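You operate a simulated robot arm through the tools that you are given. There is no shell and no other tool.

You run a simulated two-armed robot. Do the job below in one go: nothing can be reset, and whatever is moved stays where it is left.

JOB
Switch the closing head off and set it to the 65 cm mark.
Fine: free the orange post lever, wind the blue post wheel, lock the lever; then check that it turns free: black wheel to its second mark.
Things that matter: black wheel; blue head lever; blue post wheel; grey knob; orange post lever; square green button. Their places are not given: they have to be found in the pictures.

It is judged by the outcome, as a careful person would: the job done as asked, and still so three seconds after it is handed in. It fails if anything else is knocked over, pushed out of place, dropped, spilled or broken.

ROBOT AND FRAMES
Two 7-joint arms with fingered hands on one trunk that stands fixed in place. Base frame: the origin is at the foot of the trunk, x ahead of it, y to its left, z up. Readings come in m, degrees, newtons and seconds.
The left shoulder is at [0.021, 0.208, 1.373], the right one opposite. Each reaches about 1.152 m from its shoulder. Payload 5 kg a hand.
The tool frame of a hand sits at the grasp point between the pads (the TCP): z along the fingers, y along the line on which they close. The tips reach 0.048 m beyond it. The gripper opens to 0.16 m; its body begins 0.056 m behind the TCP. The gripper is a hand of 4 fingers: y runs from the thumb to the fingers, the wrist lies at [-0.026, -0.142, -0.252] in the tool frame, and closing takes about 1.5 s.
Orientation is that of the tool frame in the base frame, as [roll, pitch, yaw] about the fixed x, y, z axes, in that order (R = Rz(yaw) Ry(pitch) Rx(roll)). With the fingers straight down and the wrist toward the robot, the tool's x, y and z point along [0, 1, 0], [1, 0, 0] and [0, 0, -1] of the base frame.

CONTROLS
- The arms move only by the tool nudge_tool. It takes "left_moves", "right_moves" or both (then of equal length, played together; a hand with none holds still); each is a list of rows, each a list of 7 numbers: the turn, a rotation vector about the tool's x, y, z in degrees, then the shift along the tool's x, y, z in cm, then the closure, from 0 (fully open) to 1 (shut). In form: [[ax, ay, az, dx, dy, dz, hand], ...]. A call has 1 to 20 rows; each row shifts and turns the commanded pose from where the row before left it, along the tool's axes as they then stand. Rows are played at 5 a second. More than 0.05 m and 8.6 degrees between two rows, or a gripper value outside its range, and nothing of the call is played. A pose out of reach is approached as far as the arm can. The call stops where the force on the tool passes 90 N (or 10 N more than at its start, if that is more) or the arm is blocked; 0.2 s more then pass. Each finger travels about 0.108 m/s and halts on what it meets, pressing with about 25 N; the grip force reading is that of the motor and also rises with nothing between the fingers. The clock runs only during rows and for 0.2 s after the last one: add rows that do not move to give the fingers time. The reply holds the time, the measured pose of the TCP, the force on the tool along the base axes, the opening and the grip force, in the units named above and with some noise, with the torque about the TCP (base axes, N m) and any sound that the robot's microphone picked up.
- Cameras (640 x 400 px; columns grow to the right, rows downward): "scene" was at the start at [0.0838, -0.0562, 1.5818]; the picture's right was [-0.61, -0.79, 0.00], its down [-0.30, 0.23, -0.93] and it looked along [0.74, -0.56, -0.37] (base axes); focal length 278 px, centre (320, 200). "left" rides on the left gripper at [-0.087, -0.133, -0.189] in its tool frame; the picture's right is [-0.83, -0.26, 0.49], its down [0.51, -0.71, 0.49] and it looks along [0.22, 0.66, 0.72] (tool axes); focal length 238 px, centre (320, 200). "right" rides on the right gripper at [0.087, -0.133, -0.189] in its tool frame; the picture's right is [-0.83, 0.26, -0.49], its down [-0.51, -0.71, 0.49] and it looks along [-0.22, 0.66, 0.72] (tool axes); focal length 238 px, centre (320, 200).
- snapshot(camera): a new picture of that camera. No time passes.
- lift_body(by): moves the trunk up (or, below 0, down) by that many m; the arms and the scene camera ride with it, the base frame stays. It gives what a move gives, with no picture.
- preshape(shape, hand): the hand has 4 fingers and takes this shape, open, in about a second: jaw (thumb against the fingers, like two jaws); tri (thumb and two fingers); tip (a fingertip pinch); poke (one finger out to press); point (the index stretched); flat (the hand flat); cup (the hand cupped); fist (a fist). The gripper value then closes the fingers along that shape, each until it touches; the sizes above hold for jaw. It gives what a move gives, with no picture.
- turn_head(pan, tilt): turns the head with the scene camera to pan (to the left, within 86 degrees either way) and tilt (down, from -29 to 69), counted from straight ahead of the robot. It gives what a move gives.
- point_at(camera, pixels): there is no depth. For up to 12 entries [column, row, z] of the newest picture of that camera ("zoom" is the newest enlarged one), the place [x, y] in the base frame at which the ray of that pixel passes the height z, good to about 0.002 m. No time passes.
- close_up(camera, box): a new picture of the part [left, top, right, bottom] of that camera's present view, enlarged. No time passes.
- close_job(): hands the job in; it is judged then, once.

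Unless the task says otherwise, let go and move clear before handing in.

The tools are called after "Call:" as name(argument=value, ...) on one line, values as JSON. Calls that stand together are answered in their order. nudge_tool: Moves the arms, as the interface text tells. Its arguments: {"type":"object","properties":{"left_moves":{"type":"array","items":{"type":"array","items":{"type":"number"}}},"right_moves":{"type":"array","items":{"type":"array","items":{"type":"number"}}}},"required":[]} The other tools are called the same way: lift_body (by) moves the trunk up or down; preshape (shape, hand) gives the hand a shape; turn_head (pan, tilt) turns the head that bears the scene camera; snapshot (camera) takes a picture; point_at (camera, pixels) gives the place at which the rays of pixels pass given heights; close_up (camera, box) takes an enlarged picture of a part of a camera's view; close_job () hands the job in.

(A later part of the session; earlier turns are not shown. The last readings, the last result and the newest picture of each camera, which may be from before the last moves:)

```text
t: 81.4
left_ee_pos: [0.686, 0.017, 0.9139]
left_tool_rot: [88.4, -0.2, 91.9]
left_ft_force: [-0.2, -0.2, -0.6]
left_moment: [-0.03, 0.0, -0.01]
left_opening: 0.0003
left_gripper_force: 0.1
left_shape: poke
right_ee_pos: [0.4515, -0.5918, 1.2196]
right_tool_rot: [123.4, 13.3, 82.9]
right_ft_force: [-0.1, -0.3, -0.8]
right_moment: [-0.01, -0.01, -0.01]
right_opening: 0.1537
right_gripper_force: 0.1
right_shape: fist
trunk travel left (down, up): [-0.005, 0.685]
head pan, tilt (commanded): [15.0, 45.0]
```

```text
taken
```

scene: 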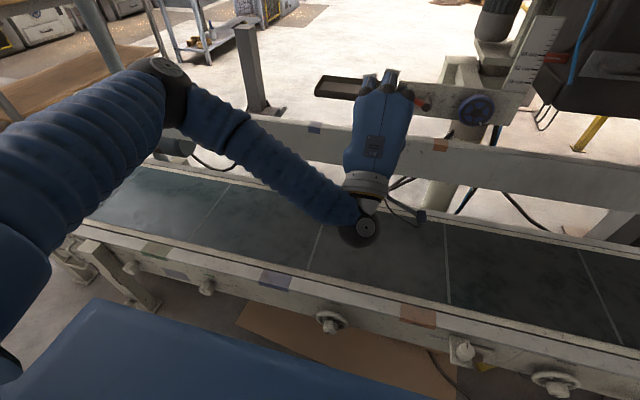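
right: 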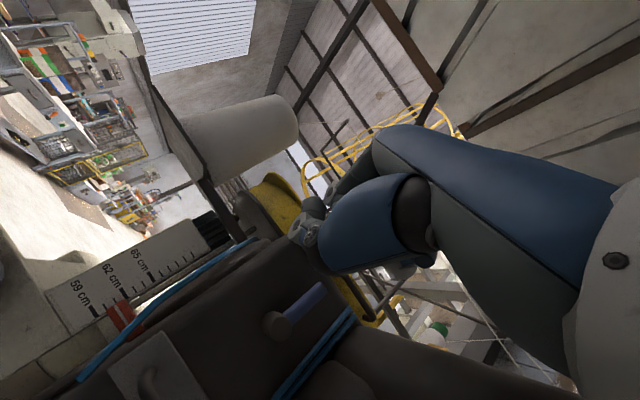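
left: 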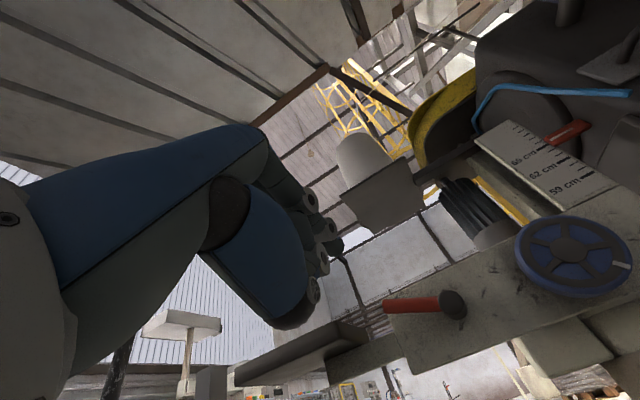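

The left elbow is out to the left at (165,90), clear of everything. I'll lower the hand in front of the lever so that the index passes just under the handle.

Call:
nudge_tool(left_moves=[[1.6, -1.9, 0, -0.6, -3.3, 0.4, 0], [0, 0, 0, -0.6, -3.3, 0.4, 0], [0, 0, 0, -0.6, -3.3, 0.4, 0]])

Call:
turn_head(pan=-8, tilt=30)

Call:
close_up(camera="scene", box=[200, 130, 360, 250])

Call:
snapshot(camera="left")

```text
t: 82.2
left_ee_pos: [0.6997, 0.0, 0.816]
left_tool_rot: [89.9, -0.2, 89.9]
left_ft_force: [0.5, -0.8, 1.3]
left_moment: [0.01, 0.08, 0.0]
left_opening: 0.0
left_gripper_force: 0.1
left_shape: poke
right_ee_pos: [0.4522, -0.592, 1.2194]
right_tool_rot: [123.5, 13.3, 83.0]
right_ft_force: [0.4, -0.3, 0.3]
right_moment: [-0.01, 0.05, 0.02]
right_opening: 0.1534
right_gripper_force: 0.0
right_shape: fist
trunk travel left (down, up): [-0.005, 0.685]
head pan, tilt (commanded): [15.0, 45.0]
```

```text
t: 83.1
left_ee_pos: [0.6997, -0.0001, 0.8172]
left_tool_rot: [90.0, -0.2, 90.0]
left_ft_force: [-0.5, 0.4, 0.2]
left_moment: [-0.03, 0.0, -0.02]
left_opening: 0.0003
left_gripper_force: 0.1
left_shape: poke
right_ee_pos: [0.4527, -0.5912, 1.2198]
right_tool_rot: [123.5, 13.3, 82.9]
right_ft_force: [-0.5, -0.1, 0.2]
right_moment: [0.02, 0.05, 0.0]
right_opening: 0.1536
right_gripper_force: 0.0
right_shape: fist
trunk travel left (down, up): [-0.005, 0.685]
head pan, tilt (commanded): [-8.0, 30.0]
```

```text
3.33 times, centred on (280, 190) of scene
```

zoom: 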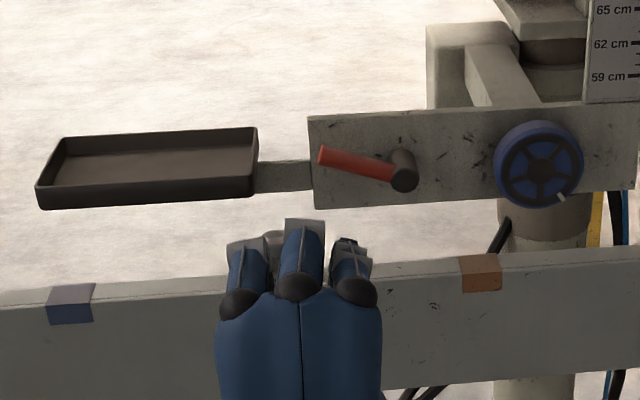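

```text
taken
```

left: 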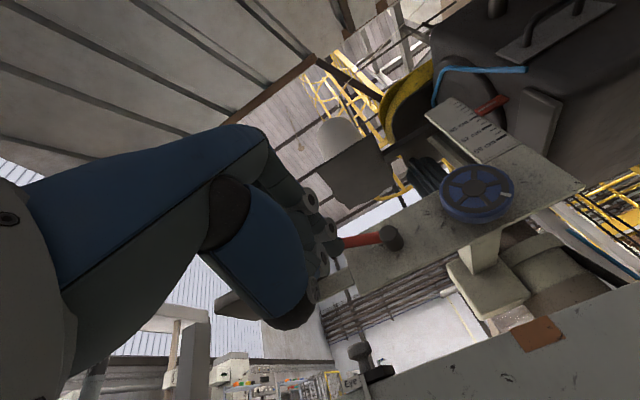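

The other fingers in the poke shape would come too near the handle, so I'll use the thumb of the open jaw instead: it is alone at the bottom, can lift the handle and then push it right. I'll raise the hand at x=0.70 and open it to jaw.

Call:
nudge_tool(left_moves=[[0, 0, 0, -0.7, 3, 0, 0], [0, 0, 0, -0.7, 3, 0, 0], [0, 0, 0, -0.6, 2.8, 0, 0]])

Call:
preshape(hand="left", shape="jaw")

Call:
close_up(camera="scene", box=[200, 130, 360, 250])

Call:
snapshot(camera="left")

```text
t: 83.9
left_ee_pos: [0.7009, -0.0217, 0.9038]
left_tool_rot: [90.0, -0.3, 89.9]
left_ft_force: [-0.3, -0.5, 0.3]
left_moment: [0.01, -0.04, 0.01]
left_opening: 0.0
left_gripper_force: 0.1
left_shape: poke
right_ee_pos: [0.4506, -0.5925, 1.2195]
right_tool_rot: [123.4, 13.3, 83.0]
right_ft_force: [-0.2, 0.0, 0.0]
right_moment: [0.01, 0.0, -0.01]
right_opening: 0.1537
right_gripper_force: 0.1
right_shape: fist
trunk travel left (down, up): [-0.005, 0.685]
head pan, tilt (commanded): [-8.0, 30.0]
```

```text
t: 84.8
left_ee_pos: [0.7004, -0.0213, 0.9042]
left_tool_rot: [90.0, -0.1, 89.8]
left_ft_force: [-0.5, -0.5, -0.2]
left_moment: [0.01, 0.02, -0.01]
left_opening: 0.1599
left_gripper_force: 0.0
left_shape: jaw
right_ee_pos: [0.4533, -0.5924, 1.2195]
right_tool_rot: [123.4, 13.2, 83.0]
right_ft_force: [-0.2, -0.3, 0.9]
right_moment: [0.02, -0.04, 0.03]
right_opening: 0.1535
right_gripper_force: 0.1
right_shape: fist
trunk travel left (down, up): [-0.005, 0.685]
head pan, tilt (commanded): [-8.0, 30.0]
```

```text
3.33 times, centred on (280, 190) of scene
```

zoom: 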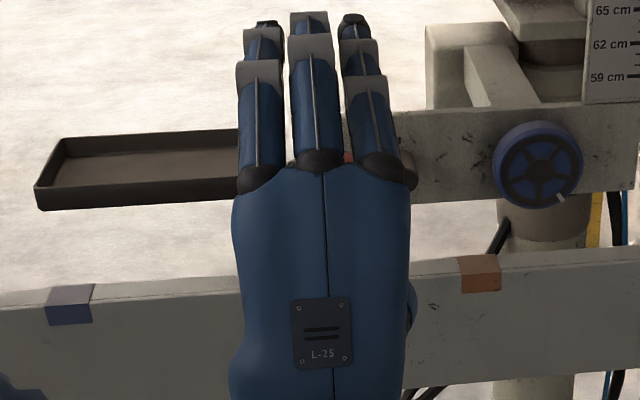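

```text
taken
```

left: 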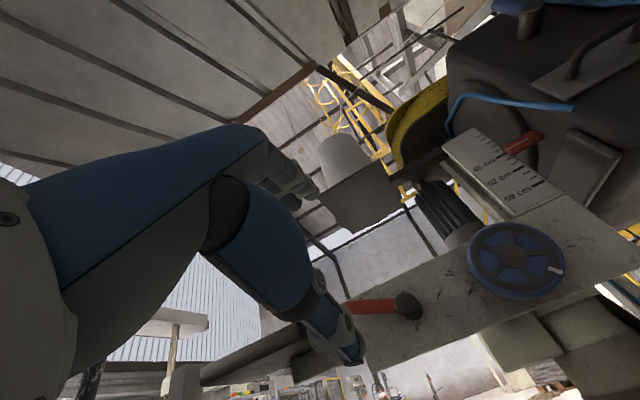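

The thumb tip (350,345) lies just below and in front of the handle (hub (405,305), end (350,307)) in the left view. I'll advance 9 cm so the thumb passes under the handle.

Call:
nudge_tool(left_moves=[[0, 0, 0, 0, 0, 2.5, 0], [0, 0, 0, 0, 0, 2.5, 0], [0, 0, 0, 0, 0, 2, 0], [0, 0, 0, 0, 0, 2, 0]])

Call:
snapshot(camera="left")

Call:
close_up(camera="left", box=[280, 240, 480, 390])

```text
t: 85.8
left_ee_pos: [0.7908, -0.0213, 0.9028]
left_tool_rot: [90.0, -0.2, 89.9]
left_ft_force: [-0.3, -0.3, -1.0]
left_moment: [-0.01, -0.01, 0.02]
left_opening: 0.1598
left_gripper_force: 0.0
left_shape: jaw
right_ee_pos: [0.4516, -0.5922, 1.2191]
right_tool_rot: [123.6, 13.3, 83.1]
right_ft_force: [-0.3, 0.0, -0.3]
right_moment: [0.02, 0.02, 0.03]
right_opening: 0.1537
right_gripper_force: 0.1
right_shape: fist
trunk travel left (down, up): [-0.005, 0.685]
head pan, tilt (commanded): [-8.0, 30.0]
```

```text
taken
```

left: 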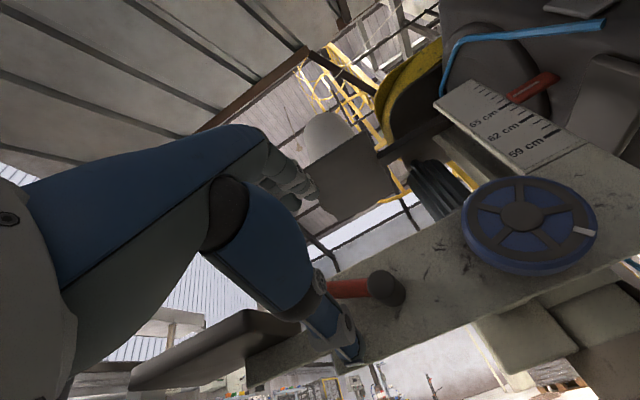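

```text
2.67 times, centred on (380, 315) of left
```

zoom: 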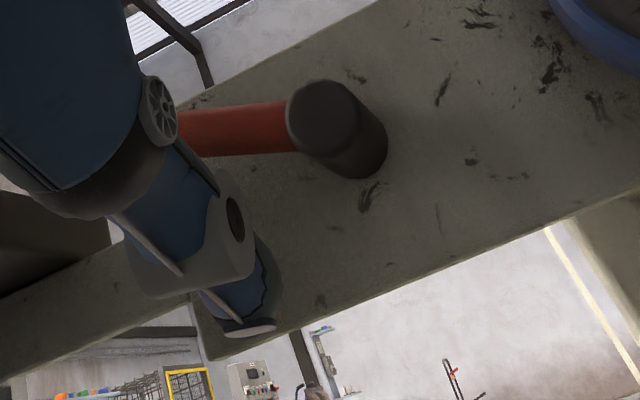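

The thumb passes under the handle (zoom: thumb tip (250,330), handle (240,130)). I'll lift in small steps and watch for the handle to rise.

Call:
nudge_tool(left_moves=[[0, 0, 0, 0, 0.8, 0, 0], [0, 0, 0, 0, 0.8, 0, 0], [0, 0, 0, 0, 0.8, 0, 0]])

Call:
close_up(camera="left", box=[280, 240, 480, 390])

```text
t: 86.6
left_ee_pos: [0.7896, -0.0218, 0.9264]
left_tool_rot: [90.0, -0.3, 90.0]
left_ft_force: [-0.7, 0.0, -0.3]
left_moment: [-0.02, 0.0, -0.01]
left_opening: 0.1598
left_gripper_force: 0.1
left_shape: jaw
right_ee_pos: [0.452, -0.5918, 1.2191]
right_tool_rot: [123.4, 13.3, 82.9]
right_ft_force: [-0.5, 0.5, 0.6]
right_moment: [0.01, 0.01, 0.0]
right_opening: 0.1532
right_gripper_force: 0.1
right_shape: fist
trunk travel left (down, up): [-0.005, 0.685]
head pan, tilt (commanded): [-8.0, 30.0]
```

```text
2.67 times, centred on (380, 315) of left
```

zoom: 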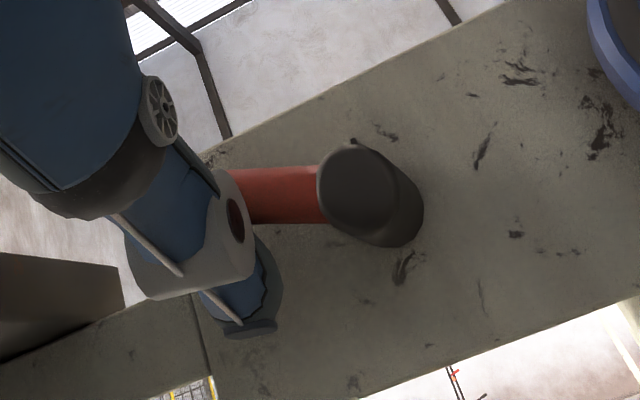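

No resistance yet and the handle is close above the thumb. I'll continue lifting and look again.

Call:
nudge_tool(left_moves=[[0, 0, 0, 0, 0.8, 0, 0], [0, 0, 0, -0.1, 0.8, 0, 0], [0, 0, 0, -0.2, 0.7, 0, 0]])

Call:
close_up(camera="left", box=[280, 240, 480, 390])

Call:
close_up(camera="scene", box=[200, 110, 360, 230])

```text
t: 87.4
left_ee_pos: [0.7893, -0.0238, 0.9505]
left_tool_rot: [90.0, -0.2, 89.9]
left_ft_force: [-1.9, -0.2, -1.9]
left_moment: [-0.01, 0.17, 0.01]
left_opening: 0.1601
left_gripper_force: 0.1
left_shape: jaw
right_ee_pos: [0.4512, -0.5915, 1.2187]
right_tool_rot: [123.6, 13.3, 83.0]
right_ft_force: [-0.1, 0.6, 0.1]
right_moment: [0.0, -0.02, 0.01]
right_opening: 0.1538
right_gripper_force: 0.0
right_shape: fist
trunk travel left (down, up): [-0.005, 0.685]
head pan, tilt (commanded): [-8.0, 30.0]
```

```text
2.67 times, centred on (380, 315) of left
```

zoom: 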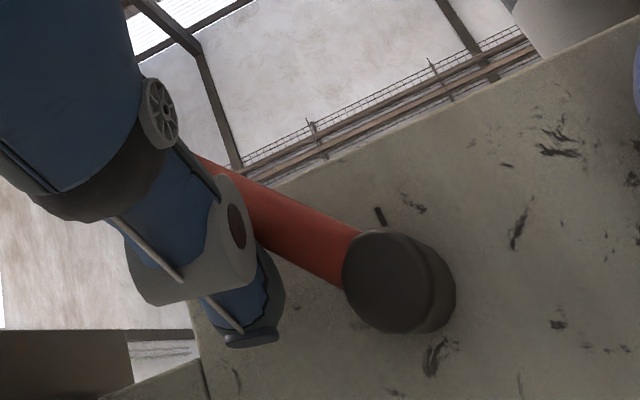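

```text
3.33 times, centred on (280, 170) of scene
```

zoom: 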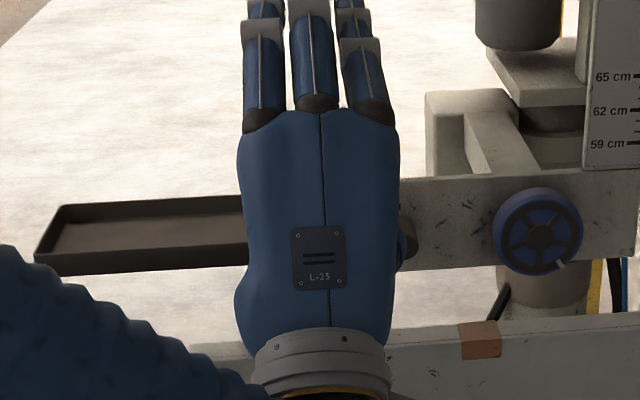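

The handle is coming up (zoom: hub (395,275), handle toward (215,170)). I'll follow its arc up and to the right.

Call:
nudge_tool(left_moves=[[0, 0, 0, -0.35, 0.58, 0, 0], [0, 0, 0, -0.35, 0.57, 0, 0], [0, 0, 0, -0.5, 0.47, 0, 0], [0, 0, 0, -0.53, 0.46, 0, 0]])

Call:
close_up(camera="left", box=[280, 240, 480, 390])

```text
t: 88.4
left_ee_pos: [0.7907, -0.0413, 0.9714]
left_tool_rot: [89.9, -0.3, 90.2]
left_ft_force: [-0.8, 1.4, -1.9]
left_moment: [0.13, 0.11, 0.02]
left_opening: 0.1597
left_gripper_force: 0.0
left_shape: jaw
right_ee_pos: [0.4517, -0.5926, 1.2188]
right_tool_rot: [123.5, 13.3, 82.9]
right_ft_force: [-1.5, 0.7, 0.3]
right_moment: [0.04, -0.01, 0.06]
right_opening: 0.1535
right_gripper_force: 0.2
right_shape: fist
trunk travel left (down, up): [-0.005, 0.685]
head pan, tilt (commanded): [-8.0, 30.0]
```

```text
2.67 times, centred on (380, 315) of left
```

zoom: 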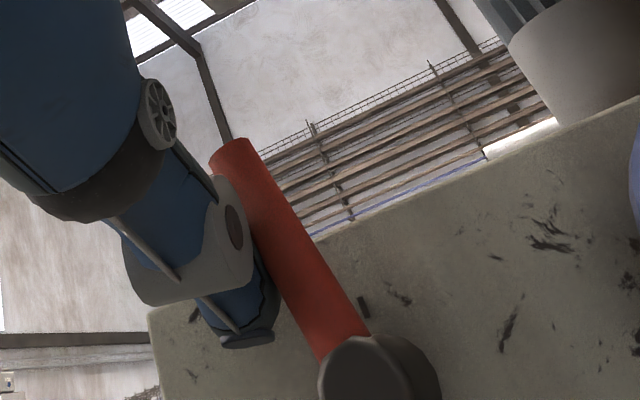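

The handle is now well up (zoom: hub (375,370), top (235,150)). I'll push it on to the right in small steps until it meets its stop.

Call:
nudge_tool(left_moves=[[0, 0, 0, -0.45, 0.22, 0, 0], [0, 0, 0, -0.45, 0.2, 0, 0], [0, 0, 0, -0.4, 0.1, 0, 0], [0, 0, 0, -0.3, 0, 0, 0]])

Call:
close_up(camera="left", box=[280, 200, 480, 350])

```text
t: 89.4
left_ee_pos: [0.79, -0.0575, 0.9753]
left_tool_rot: [90.0, -0.3, 89.9]
left_ft_force: [0.9, 6.8, -2.6]
left_moment: [0.66, 0.04, 0.19]
left_opening: 0.1599
left_gripper_force: 0.1
left_shape: jaw
right_ee_pos: [0.453, -0.592, 1.2194]
right_tool_rot: [123.5, 13.4, 82.8]
right_ft_force: [0.3, 0.3, -0.7]
right_moment: [0.03, -0.04, 0.03]
right_opening: 0.1536
right_gripper_force: 0.1
right_shape: fist
trunk travel left (down, up): [-0.005, 0.685]
head pan, tilt (commanded): [-8.0, 30.0]
```

```text
2.67 times, centred on (380, 275) of left
```

zoom: 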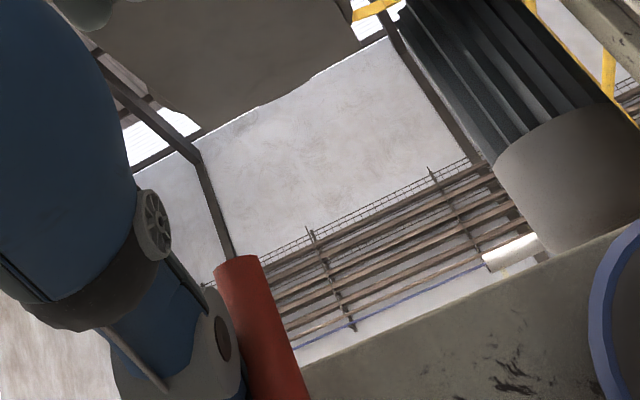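

The force begins to build (7 N). I'll press on a little further to seat it against its stop.

Call:
nudge_tool(left_moves=[[0, 0, 0, -0.3, 0, 0, 0], [0, 0, 0, -0.3, 0, 0, 0]])

Call:
close_up(camera="left", box=[280, 220, 480, 370])

```text
t: 90.0
left_ee_pos: [0.7911, -0.0609, 0.9769]
left_tool_rot: [90.0, 0.0, 90.0]
left_ft_force: [0.6, 10.9, -3.2]
left_moment: [1.15, 0.11, 0.32]
left_opening: 0.1598
left_gripper_force: 0.0
left_shape: jaw
right_ee_pos: [0.4538, -0.5916, 1.2197]
right_tool_rot: [123.6, 13.4, 83.0]
right_ft_force: [0.0, 0.6, -0.3]
right_moment: [0.01, 0.0, 0.01]
right_opening: 0.1537
right_gripper_force: 0.1
right_shape: fist
trunk travel left (down, up): [-0.005, 0.685]
head pan, tilt (commanded): [-8.0, 30.0]
```

```text
2.67 times, centred on (380, 295) of left
```

zoom: 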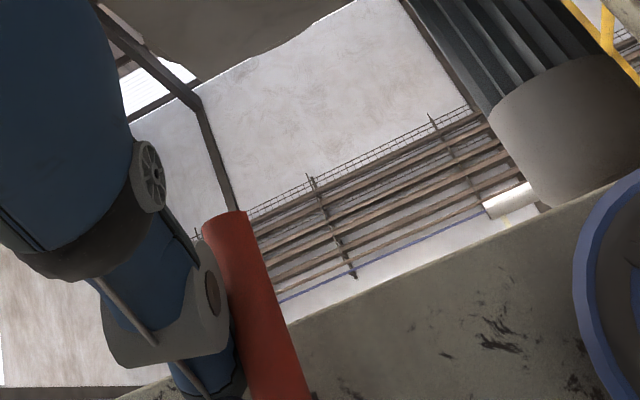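

The force is 11 N and rising. I'll push 0.6 cm more to be sure it is against the stop.

Call:
nudge_tool(left_moves=[[0, 0, 0, -0.4, 0, 0, 0], [0, 0, 0, -0.4, 0, 0, 0]])

Call:
close_up(camera="left", box=[280, 220, 480, 370])

```text
t: 90.6
left_ee_pos: [0.7911, -0.0671, 0.9761]
left_tool_rot: [89.9, -0.2, 90.2]
left_ft_force: [0.1, 18.0, -2.6]
left_moment: [1.73, 0.1, 0.48]
left_opening: 0.1598
left_gripper_force: 0.0
left_shape: jaw
right_ee_pos: [0.452, -0.5903, 1.2202]
right_tool_rot: [123.4, 13.3, 82.9]
right_ft_force: [0.1, 0.3, 0.3]
right_moment: [0.01, 0.03, 0.04]
right_opening: 0.1539
right_gripper_force: 0.0
right_shape: fist
trunk travel left (down, up): [-0.005, 0.685]
head pan, tilt (commanded): [-8.0, 30.0]
```

```text
2.67 times, centred on (380, 295) of left
```

zoom: 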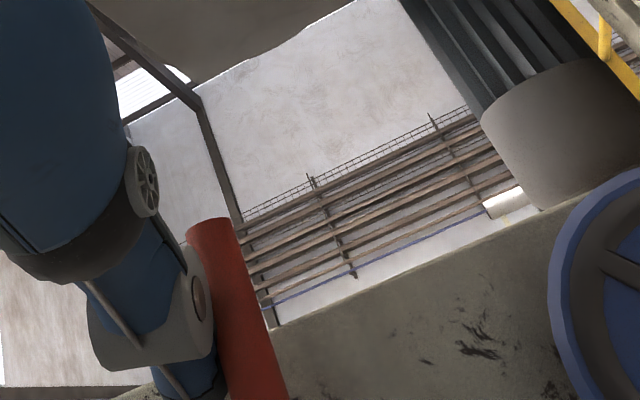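

The extra travel only bends the thumb (18 N), so the lever is against its stop. I'll move the hand left off the lever, draw it back, and check that the lever stands upright.

Call:
nudge_tool(left_moves=[[0, 0, 0, 1.2, 0, 0, 0], [0, 0, 0, 1.5, 0, 0, 0], [0, 0, 0, 0, 0, -3, 0], [0, 0, 0, 0, 0, -3, 0], [0, 0, 0, 1, 0, -3, 0], [0, 0, 0, 3, 0, -1, 0], [0, 0, 0, 4, 0, 0, 0], [0, 0, 0, 4, 0, 0, 0]])

Call:
snapshot(camera="scene")

Call:
close_up(camera="scene", box=[240, 110, 380, 230])

```text
t: 92.4
left_ee_pos: [0.6906, 0.0754, 0.9741]
left_tool_rot: [90.0, -0.2, 89.8]
left_ft_force: [0.0, -0.1, 0.1]
left_moment: [0.01, -0.05, -0.04]
left_opening: 0.1599
left_gripper_force: 0.1
left_shape: jaw
right_ee_pos: [0.4519, -0.5907, 1.2192]
right_tool_rot: [123.4, 13.3, 83.0]
right_ft_force: [0.0, 0.4, 0.5]
right_moment: [-0.04, 0.02, -0.06]
right_opening: 0.1532
right_gripper_force: 0.1
right_shape: fist
trunk travel left (down, up): [-0.005, 0.685]
head pan, tilt (commanded): [-8.0, 30.0]
```

```text
taken
```

scene: 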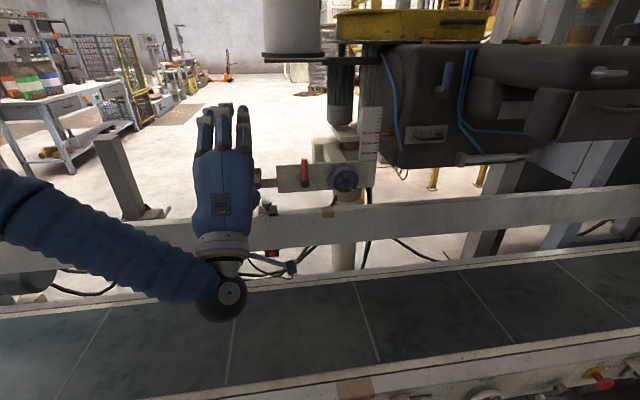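

```text
3.33 times, centred on (310, 170) of scene
```

zoom: 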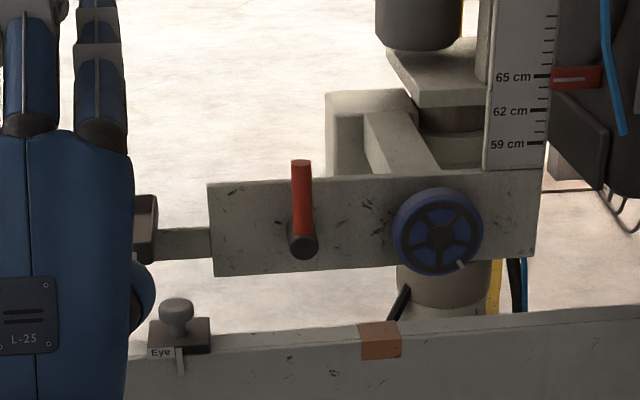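

The orange lever stands upright again (zoom: hub (303,240), top (300,165)), as at the start. I'll re-read the scale and compare the lever more closely.

Call:
close_up(camera="scene", box=[360, 115, 390, 140])

Call:
close_up(camera="scene", box=[280, 145, 330, 195])

Call:
snapshot(camera="left")

```text
16.00 times, centred on (375, 128) of scene
```

zoom: 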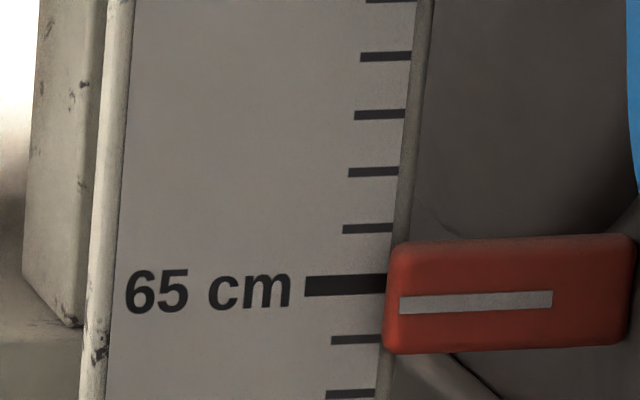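

```text
8.00 times, centred on (305, 170) of scene
```

zoom: 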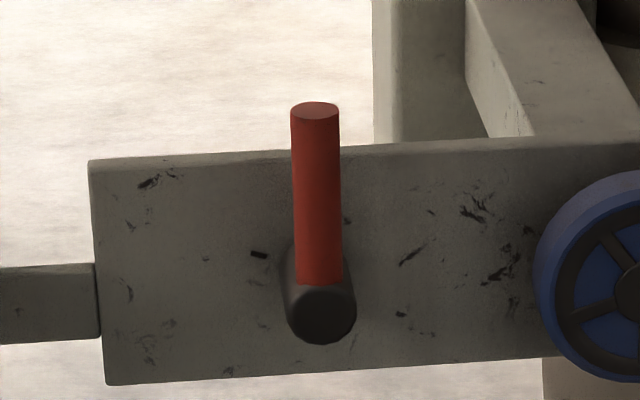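

```text
taken
```

left: 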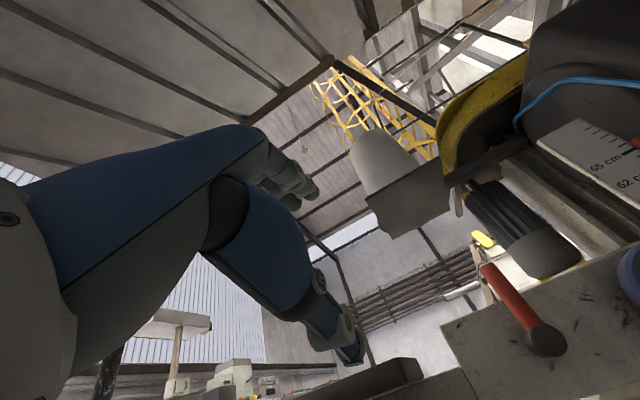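

The pointer is unchanged at 64.6 in this view (true 65.0). There seem to be small marks on the plate round the lever hub; I'll zoom in to see them and compare with the handle's position.

Call:
close_up(camera="scene", box=[292, 158, 318, 184])

Call:
close_up(camera="left", box=[450, 240, 590, 370])

```text
15.38 times, centred on (305, 171) of scene
```

zoom: 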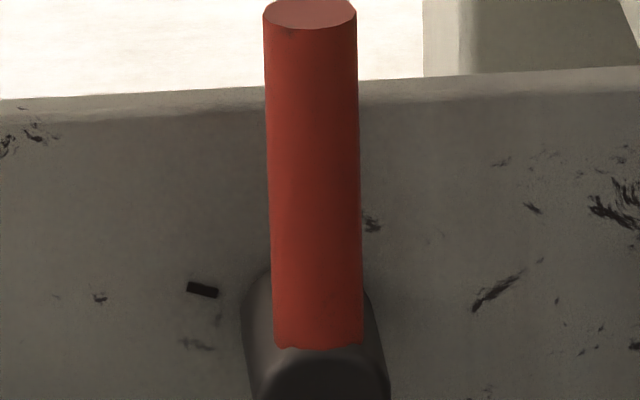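

```text
3.08 times, centred on (520, 305) of left
```

zoom: 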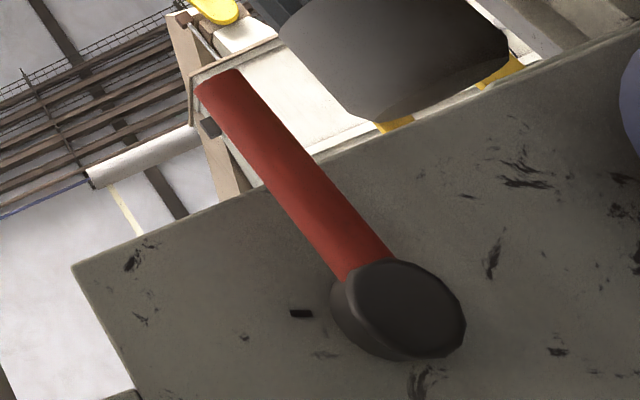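

The handle covers the upper mark and the other mark lies to its left (zoom (202,290)), so the lever is back at its locked mark. Now the black wheel: I'll raise the trunk 0.3 m for a look from above at the wheel and its marks.

Call:
lift_body(by=0.3)

Call:
turn_head(pan=-45, tilt=30)

Call:
snapshot(camera="scene")

Call:
snapshot(camera="right")

```text
t: 95.4
left_ee_pos: [0.6913, 0.0744, 1.2746]
left_tool_rot: [90.0, -0.2, 89.9]
left_ft_force: [-0.7, -0.2, 0.0]
left_moment: [-0.02, -0.01, 0.04]
left_opening: 0.1599
left_gripper_force: 0.0
left_shape: jaw
right_ee_pos: [0.4517, -0.5911, 1.5183]
right_tool_rot: [123.6, 13.3, 83.0]
right_ft_force: [-0.4, 0.1, -0.6]
right_moment: [0.02, 0.02, 0.03]
right_opening: 0.1536
right_gripper_force: 0.0
right_shape: fist
trunk travel left (down, up): [-0.305, 0.385]
head pan, tilt (commanded): [-8.0, 30.0]
```

```text
t: 96.4
left_ee_pos: [0.6906, 0.0765, 1.275]
left_tool_rot: [90.0, -0.2, 90.0]
left_ft_force: [-0.7, 0.2, 0.2]
left_moment: [-0.01, -0.03, -0.01]
left_opening: 0.1599
left_gripper_force: 0.0
left_shape: jaw
right_ee_pos: [0.4519, -0.5924, 1.5189]
right_tool_rot: [123.6, 13.3, 83.1]
right_ft_force: [-0.3, 0.5, -0.2]
right_moment: [0.0, 0.02, 0.01]
right_opening: 0.1538
right_gripper_force: 0.1
right_shape: fist
trunk travel left (down, up): [-0.305, 0.385]
head pan, tilt (commanded): [-45.0, 30.0]
```

```text
taken
```

scene: 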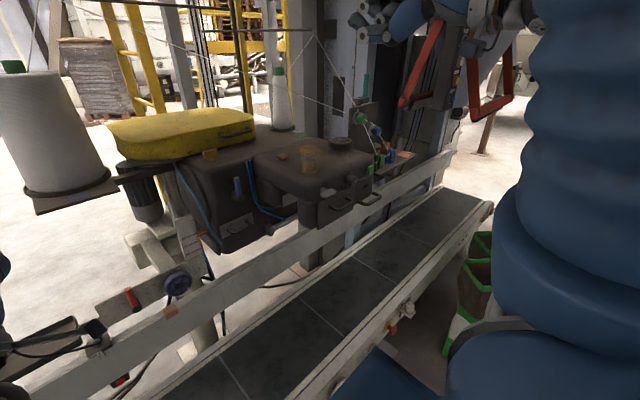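

```text
taken
```

right: 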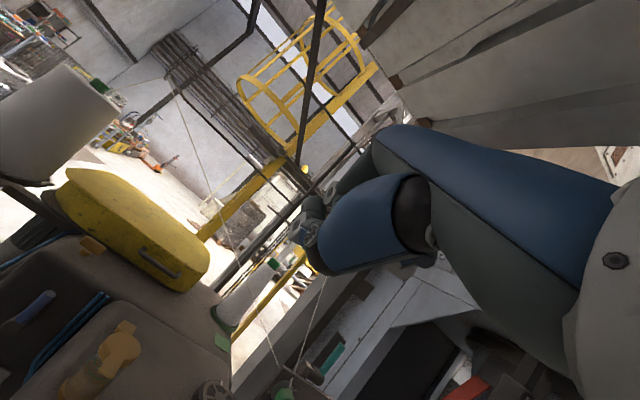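

The black wheel is at (342,143) in the scene; the lamp near (372,185) is dark. I'll zoom on the wheel top and the marks around it.

Call:
close_up(camera="scene", box=[315, 125, 370, 165])

Call:
close_up(camera="scene", box=[300, 130, 400, 215])

Call:
close_up(camera="scene", box=[0, 270, 220, 400])

```text
10.00 times, centred on (342, 145) of scene
```

zoom: 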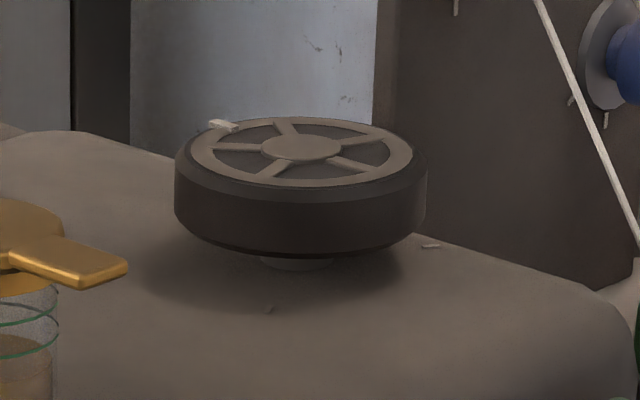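

```text
4.71 times, centred on (350, 172) of scene
```

zoom: 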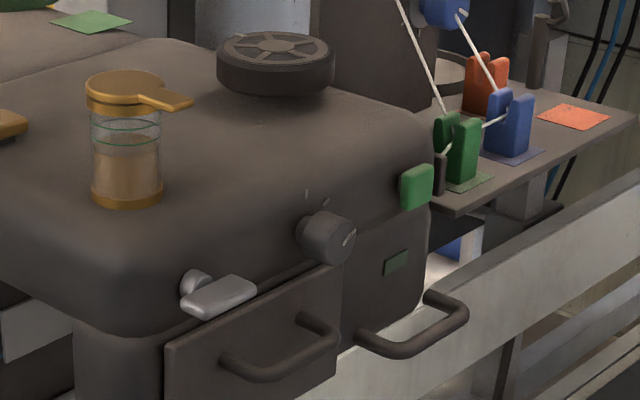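

```text
2.91 times, centred on (110, 335) of scene
```

zoom: 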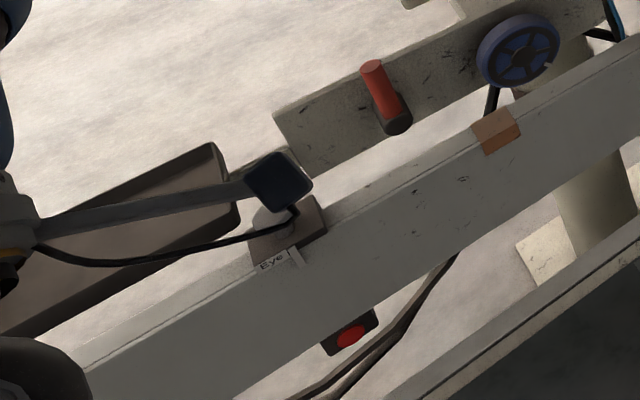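

The lever is upright and the lamp dark. To see the wheel from above I'll turn the right hand fingers-down and shift it right, so its camera looks down on the wheel.

Call:
nudge_tool(right_moves=[[7.5, 0, 0, -1.4, 0, 0, 0], [7.5, 0, 0, -1.4, 0, 0, 0], [7.5, 0, 0, -1.4, 0, 0, 0], [7.5, 0, 0, -1.4, 0, 0, 0], [7.5, 0, 0, -1.4, 0, 0, 0], [7.5, 0, 0, -1.4, 0, 0, 0], [7.5, 0, 0, -1.4, 0, 0, 0]])

Call:
snapshot(camera="right")

Call:
snapshot(camera="scene")

```text
t: 98.0
left_ee_pos: [0.6923, 0.0745, 1.2747]
left_tool_rot: [90.0, -0.3, 90.0]
left_ft_force: [1.3, 0.0, -0.4]
left_moment: [-0.02, -0.03, 0.04]
left_opening: 0.1601
left_gripper_force: 0.0
left_shape: jaw
right_ee_pos: [0.4426, -0.6899, 1.541]
right_tool_rot: [176.3, 13.3, 82.8]
right_ft_force: [1.0, -0.1, -0.2]
right_moment: [0.07, 0.05, -0.01]
right_opening: 0.1535
right_gripper_force: 0.1
right_shape: fist
trunk travel left (down, up): [-0.305, 0.385]
head pan, tilt (commanded): [-45.0, 30.0]
```

```text
taken
```

right: 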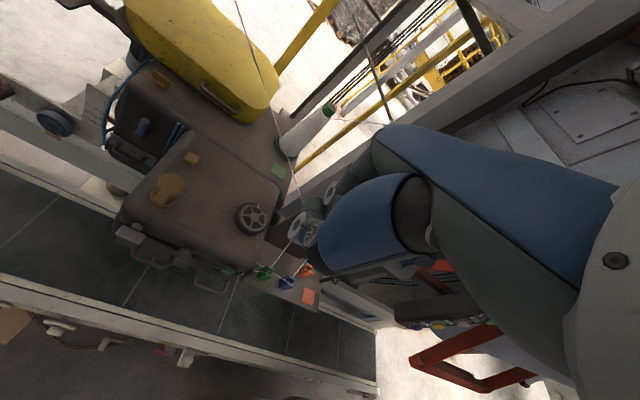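

```text
taken
```

scene: 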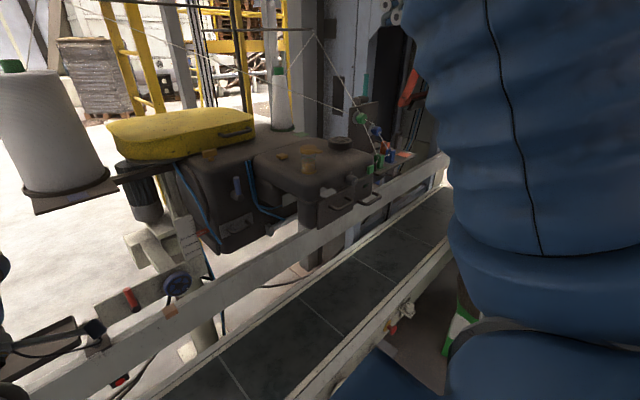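

The wheel is now seen from above at (252,217) in the right view. I'll zoom in on it.

Call:
close_up(camera="right", box=[225, 190, 280, 245])

Call:
close_up(camera="right", box=[110, 130, 310, 300])

```text
7.27 times, centred on (252, 218) of right
```

zoom: 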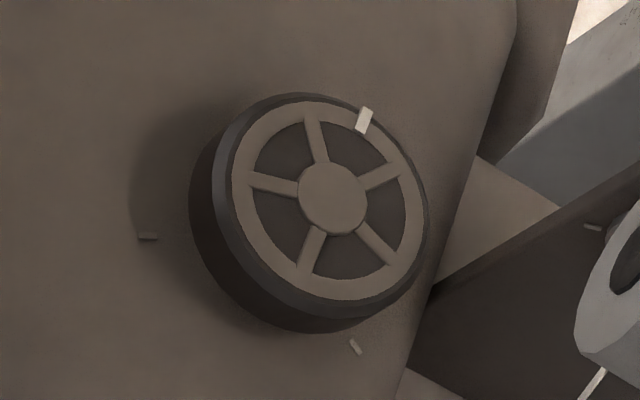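

```text
2.35 times, centred on (210, 215) of right
```

zoom: 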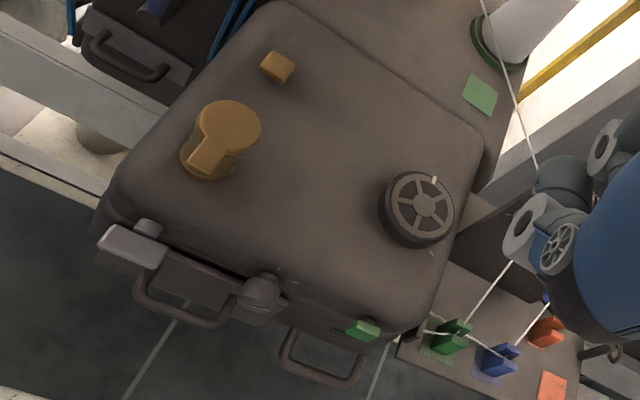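

From above I see the index at zoom (364,120) and two marks on the head top at (147,236) and (355,347); marks on the far side are hidden under the wheel. I'll cross rays to get the 3D layout of wheel, index and marks.

Call:
point_at(camera="right", pixels=[[254.3, 217.2, 1.3], [254.3, 217.2, 1.2], [228.7, 222.4, 1.3], [228.7, 222.4, 1.2], [257.3, 237.7, 1.3], [257.3, 237.7, 1.2], [258.5, 206.5, 1.3], [258.5, 206.5, 1.2]])

Call:
point_at(camera="scene", pixels=[[340.7, 139.8, 1.3], [340.7, 139.8, 1.2], [337.5, 155.9, 1.3], [337.5, 155.9, 1.2], [353.5, 149.6, 1.3], [353.5, 149.6, 1.2], [333, 137.6, 1.3], [333, 137.6, 1.2]])

```text
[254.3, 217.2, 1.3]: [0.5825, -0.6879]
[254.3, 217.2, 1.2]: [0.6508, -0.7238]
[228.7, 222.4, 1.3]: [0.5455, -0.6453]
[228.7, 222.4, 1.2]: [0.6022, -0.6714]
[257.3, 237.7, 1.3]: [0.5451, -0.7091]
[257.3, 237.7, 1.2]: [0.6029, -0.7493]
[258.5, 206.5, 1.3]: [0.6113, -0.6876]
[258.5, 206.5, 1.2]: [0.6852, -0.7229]
```

```text
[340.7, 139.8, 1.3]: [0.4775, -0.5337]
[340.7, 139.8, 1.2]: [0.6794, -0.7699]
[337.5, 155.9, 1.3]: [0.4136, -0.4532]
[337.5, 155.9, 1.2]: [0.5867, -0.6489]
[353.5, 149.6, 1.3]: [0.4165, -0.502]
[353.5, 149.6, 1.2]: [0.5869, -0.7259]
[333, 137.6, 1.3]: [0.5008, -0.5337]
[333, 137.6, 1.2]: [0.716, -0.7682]
```

The wheel hub top is at (0.635,-0.716,1.222); the index points along +x (azimuth ≈0°), and the marks lie at azimuth +121° and −122° with a third, seen earlier from low down, at 0° under the index. I'll look closely at the marks to tell which one is the second.

Call:
close_up(camera="right", box=[220, 214, 238, 230])

Call:
close_up(camera="right", box=[248, 228, 266, 246])

Call:
close_up(camera="scene", box=[326, 140, 362, 162])

Call:
close_up(camera="right", box=[180, 210, 240, 260])

```text
16.00 times, centred on (229, 222) of right
```

zoom: 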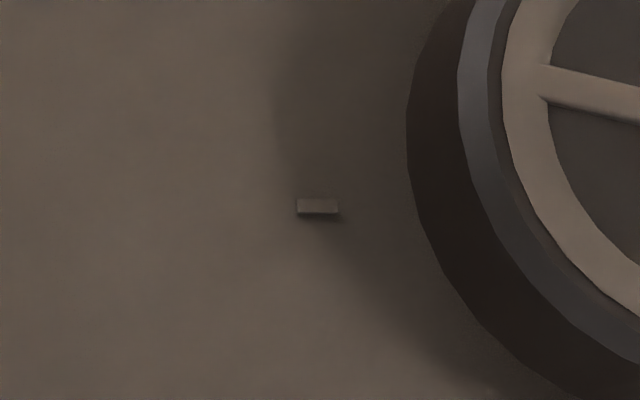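

```text
16.00 times, centred on (257, 237) of right
```

zoom: 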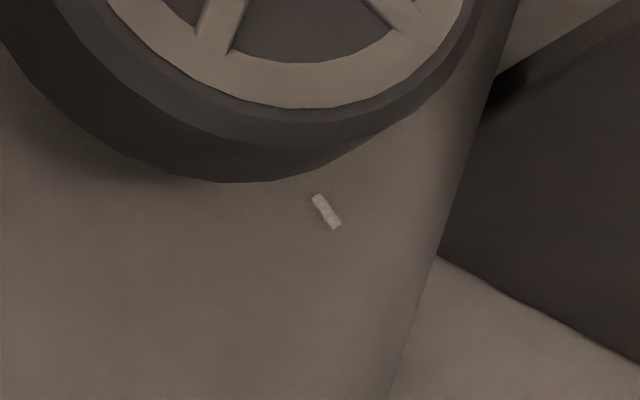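

```text
16.00 times, centred on (344, 151) of scene
```

zoom: 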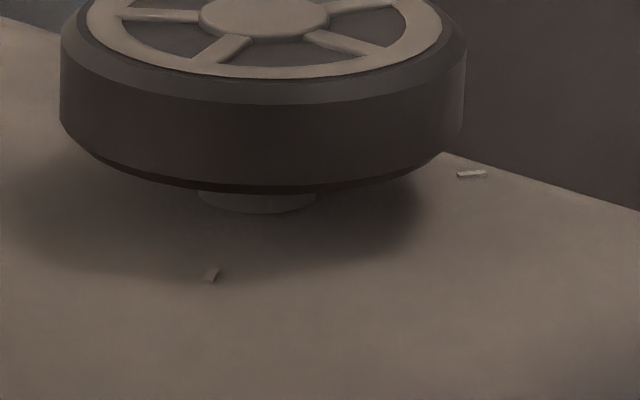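

```text
8.00 times, centred on (210, 235) of right
```

zoom: 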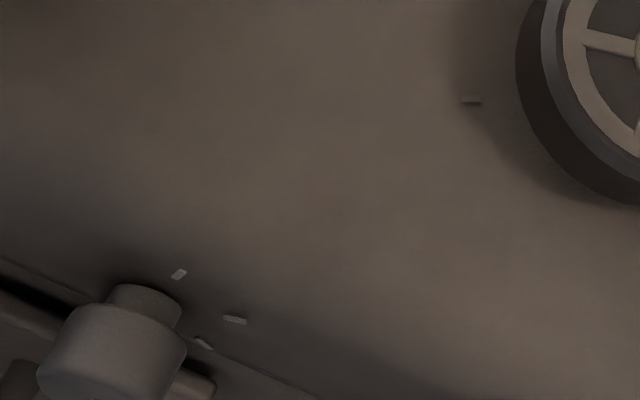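

The marks look alike, so direction and stops will tell which is second. Before approaching from above I need to know what stands beside the wheel (the board with the thread tensioners), so I'll zoom there from both cameras.

Call:
close_up(camera="right", box=[220, 170, 340, 300])

Call:
close_up(camera="scene", box=[310, 90, 420, 180])

```text
3.08 times, centred on (280, 235) of right
```

zoom: 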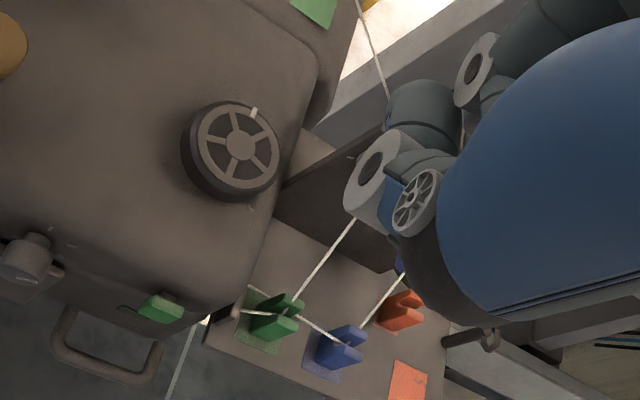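

```text
4.44 times, centred on (365, 135) of scene
```

zoom: 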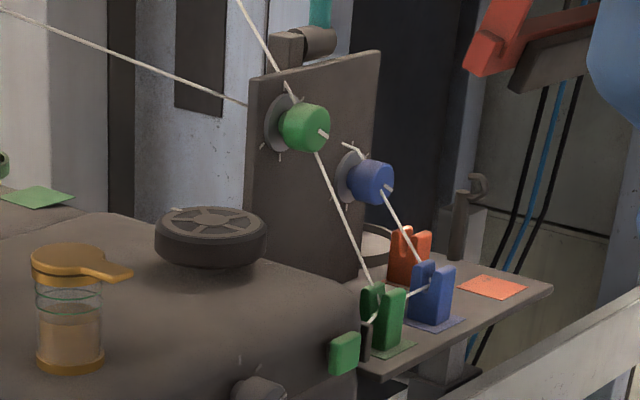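

The board with the tensioners stands on the table just right of the wheel (scene zoom (315,170)), but the fist hides it from above. I'll shift the right hand 9 cm further right, still high and in front, to see it.

Call:
nudge_tool(right_moves=[[0, 0, 0, -3, 0, 0, 0], [0, 0, 0, -3, 0, 0, 0], [0, 0, 0, -3, 0, 0, 0]])

Call:
snapshot(camera="right")

Call:
close_up(camera="right", box=[160, 170, 320, 290])

```text
t: 98.8
left_ee_pos: [0.6906, 0.0739, 1.275]
left_tool_rot: [90.0, -0.3, 90.0]
left_ft_force: [1.1, -1.2, -0.2]
left_moment: [0.0, 0.02, 0.13]
left_opening: 0.1601
left_gripper_force: 0.0
left_shape: jaw
right_ee_pos: [0.4294, -0.7762, 1.5629]
right_tool_rot: [176.0, 13.3, 82.9]
right_ft_force: [0.6, -0.7, -0.8]
right_moment: [0.15, 0.02, 0.06]
right_opening: 0.154
right_gripper_force: 0.0
right_shape: fist
trunk travel left (down, up): [-0.305, 0.385]
head pan, tilt (commanded): [-45.0, 30.0]
```

```text
taken
```

right: 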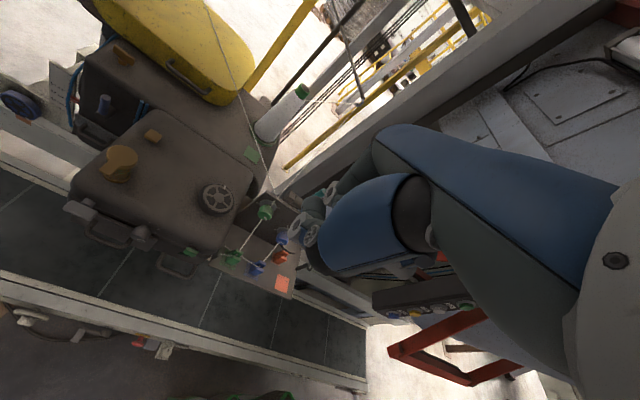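

```text
3.33 times, centred on (240, 230) of right
```

zoom: 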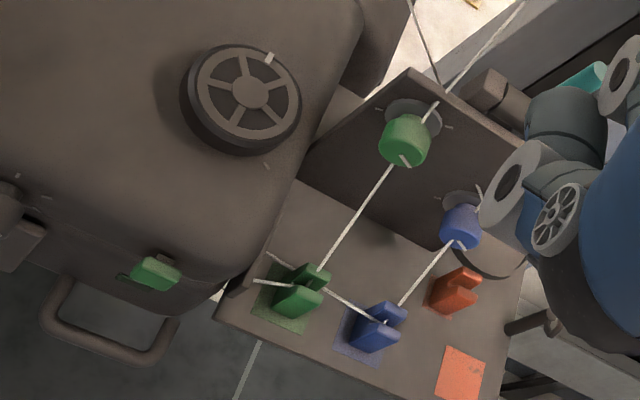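

Now the board is visible: its top left corner at zoom (410,70) and the green tensioner at (405,140). I'll cross rays for the corner and the tensioner.

Call:
point_at(camera="right", pixels=[[267, 191, 1.4], [267, 191, 1.3], [264.9, 212, 1.4], [264.9, 212, 1.3], [233, 224, 1.2], [218.8, 197.9, 1.222]])

Call:
point_at(camera="scene", pixels=[[348.6, 109.1, 1.4], [348.6, 109.1, 1.3], [361.6, 118.8, 1.4], [361.6, 118.8, 1.3], [349, 133, 1.3], [349, 133, 1.2]])

```text
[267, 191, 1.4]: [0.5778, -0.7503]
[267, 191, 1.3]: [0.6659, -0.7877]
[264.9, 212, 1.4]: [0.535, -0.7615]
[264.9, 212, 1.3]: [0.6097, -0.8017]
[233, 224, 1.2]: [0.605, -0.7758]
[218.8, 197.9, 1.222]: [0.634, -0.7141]
```

```text
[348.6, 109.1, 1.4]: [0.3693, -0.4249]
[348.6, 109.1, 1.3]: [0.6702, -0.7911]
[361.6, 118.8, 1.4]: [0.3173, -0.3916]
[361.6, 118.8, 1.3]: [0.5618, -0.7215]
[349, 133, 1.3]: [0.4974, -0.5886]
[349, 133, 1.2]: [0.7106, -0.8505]
```

The board's top left corner is at (0.664,-0.787,1.30) and the green tensioner's front at (0.631,-0.813,1.272), so I'll grip the wheel along x and keep clear of that side. I'll open the right hand to jaw and straighten it to fingers-down.

Call:
preshape(hand="right", shape="jaw")

Call:
nudge_tool(right_moves=[[1.58, 6.76, -3.3, 0, 0, 0, 0], [1.58, 6.76, -3.3, 0, 0, 0, 0]])

Call:
snapshot(camera="scene")

```text
t: 99.7
left_ee_pos: [0.6903, 0.0759, 1.2748]
left_tool_rot: [90.0, -0.2, 89.9]
left_ft_force: [-0.8, 0.0, 0.4]
left_moment: [-0.01, 0.02, 0.03]
left_opening: 0.16
left_gripper_force: 0.0
left_shape: jaw
right_ee_pos: [0.4288, -0.774, 1.564]
right_tool_rot: [176.0, 13.3, 83.0]
right_ft_force: [0.6, -0.7, 0.2]
right_moment: [0.0, 0.0, 0.03]
right_opening: 0.1594
right_gripper_force: 0.1
right_shape: jaw
trunk travel left (down, up): [-0.305, 0.385]
head pan, tilt (commanded): [-45.0, 30.0]
```

```text
t: 100.3
left_ee_pos: [0.6895, 0.0729, 1.2748]
left_tool_rot: [90.0, -0.2, 89.9]
left_ft_force: [0.5, -0.6, 0.0]
left_moment: [-0.02, -0.02, 0.08]
left_opening: 0.1602
left_gripper_force: 0.2
left_shape: jaw
right_ee_pos: [0.4299, -0.7761, 1.5608]
right_tool_rot: [179.9, 0.0, 89.9]
right_ft_force: [0.0, -0.9, -0.7]
right_moment: [0.07, -0.02, 0.01]
right_opening: 0.1594
right_gripper_force: 0.0
right_shape: jaw
trunk travel left (down, up): [-0.305, 0.385]
head pan, tilt (commanded): [-45.0, 30.0]
```

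```text
taken
```

scene: 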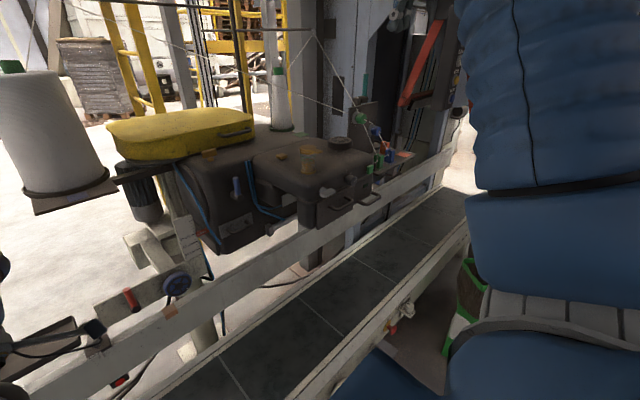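

The right hand is exactly fingers-down at (0.430,-0.776,1.561). I'll carry it level to above the wheel.

Call:
nudge_tool(right_moves=[[0, 0, 0, 1.2, 4.1, 0, 0], [0, 0, 0, 1.2, 4.1, 0, 0], [0, 0, 0, 1.2, 4.1, 0, 0], [0, 0, 0, 1.2, 4.1, 0, 0], [0, 0, 0, 1.2, 4.1, 0, 0]])

Call:
snapshot(camera="scene")

Call:
snapshot(camera="right")

```text
t: 101.5
left_ee_pos: [0.6916, 0.0757, 1.2737]
left_tool_rot: [90.0, -0.2, 90.0]
left_ft_force: [0.7, -0.3, -0.8]
left_moment: [-0.02, 0.0, 0.01]
left_opening: 0.1599
left_gripper_force: 0.0
left_shape: jaw
right_ee_pos: [0.6374, -0.7138, 1.5628]
right_tool_rot: [-179.9, 0.0, 89.9]
right_ft_force: [0.1, -0.1, -1.2]
right_moment: [0.06, 0.03, 0.03]
right_opening: 0.1602
right_gripper_force: 0.1
right_shape: jaw
trunk travel left (down, up): [-0.305, 0.385]
head pan, tilt (commanded): [-45.0, 30.0]
```

```text
taken
```

scene: 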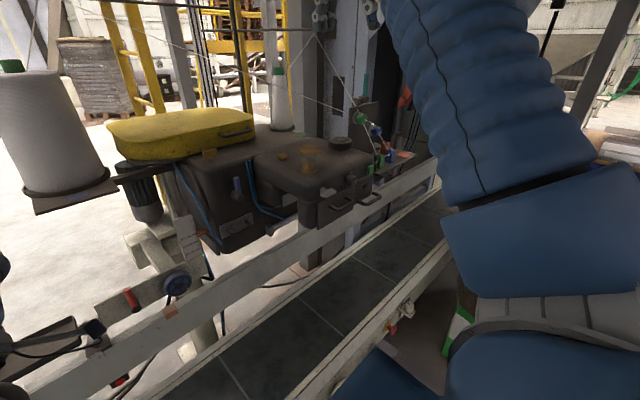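

```text
taken
```

right: 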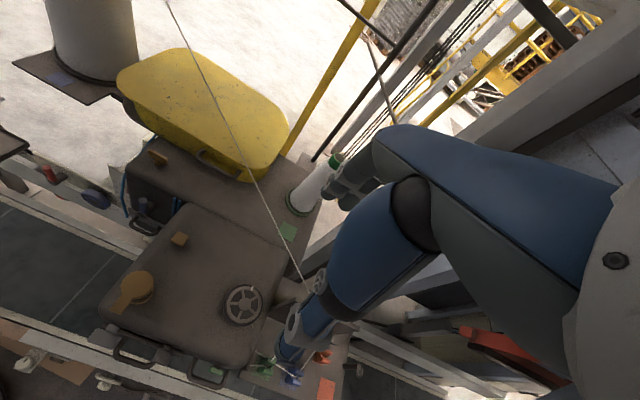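

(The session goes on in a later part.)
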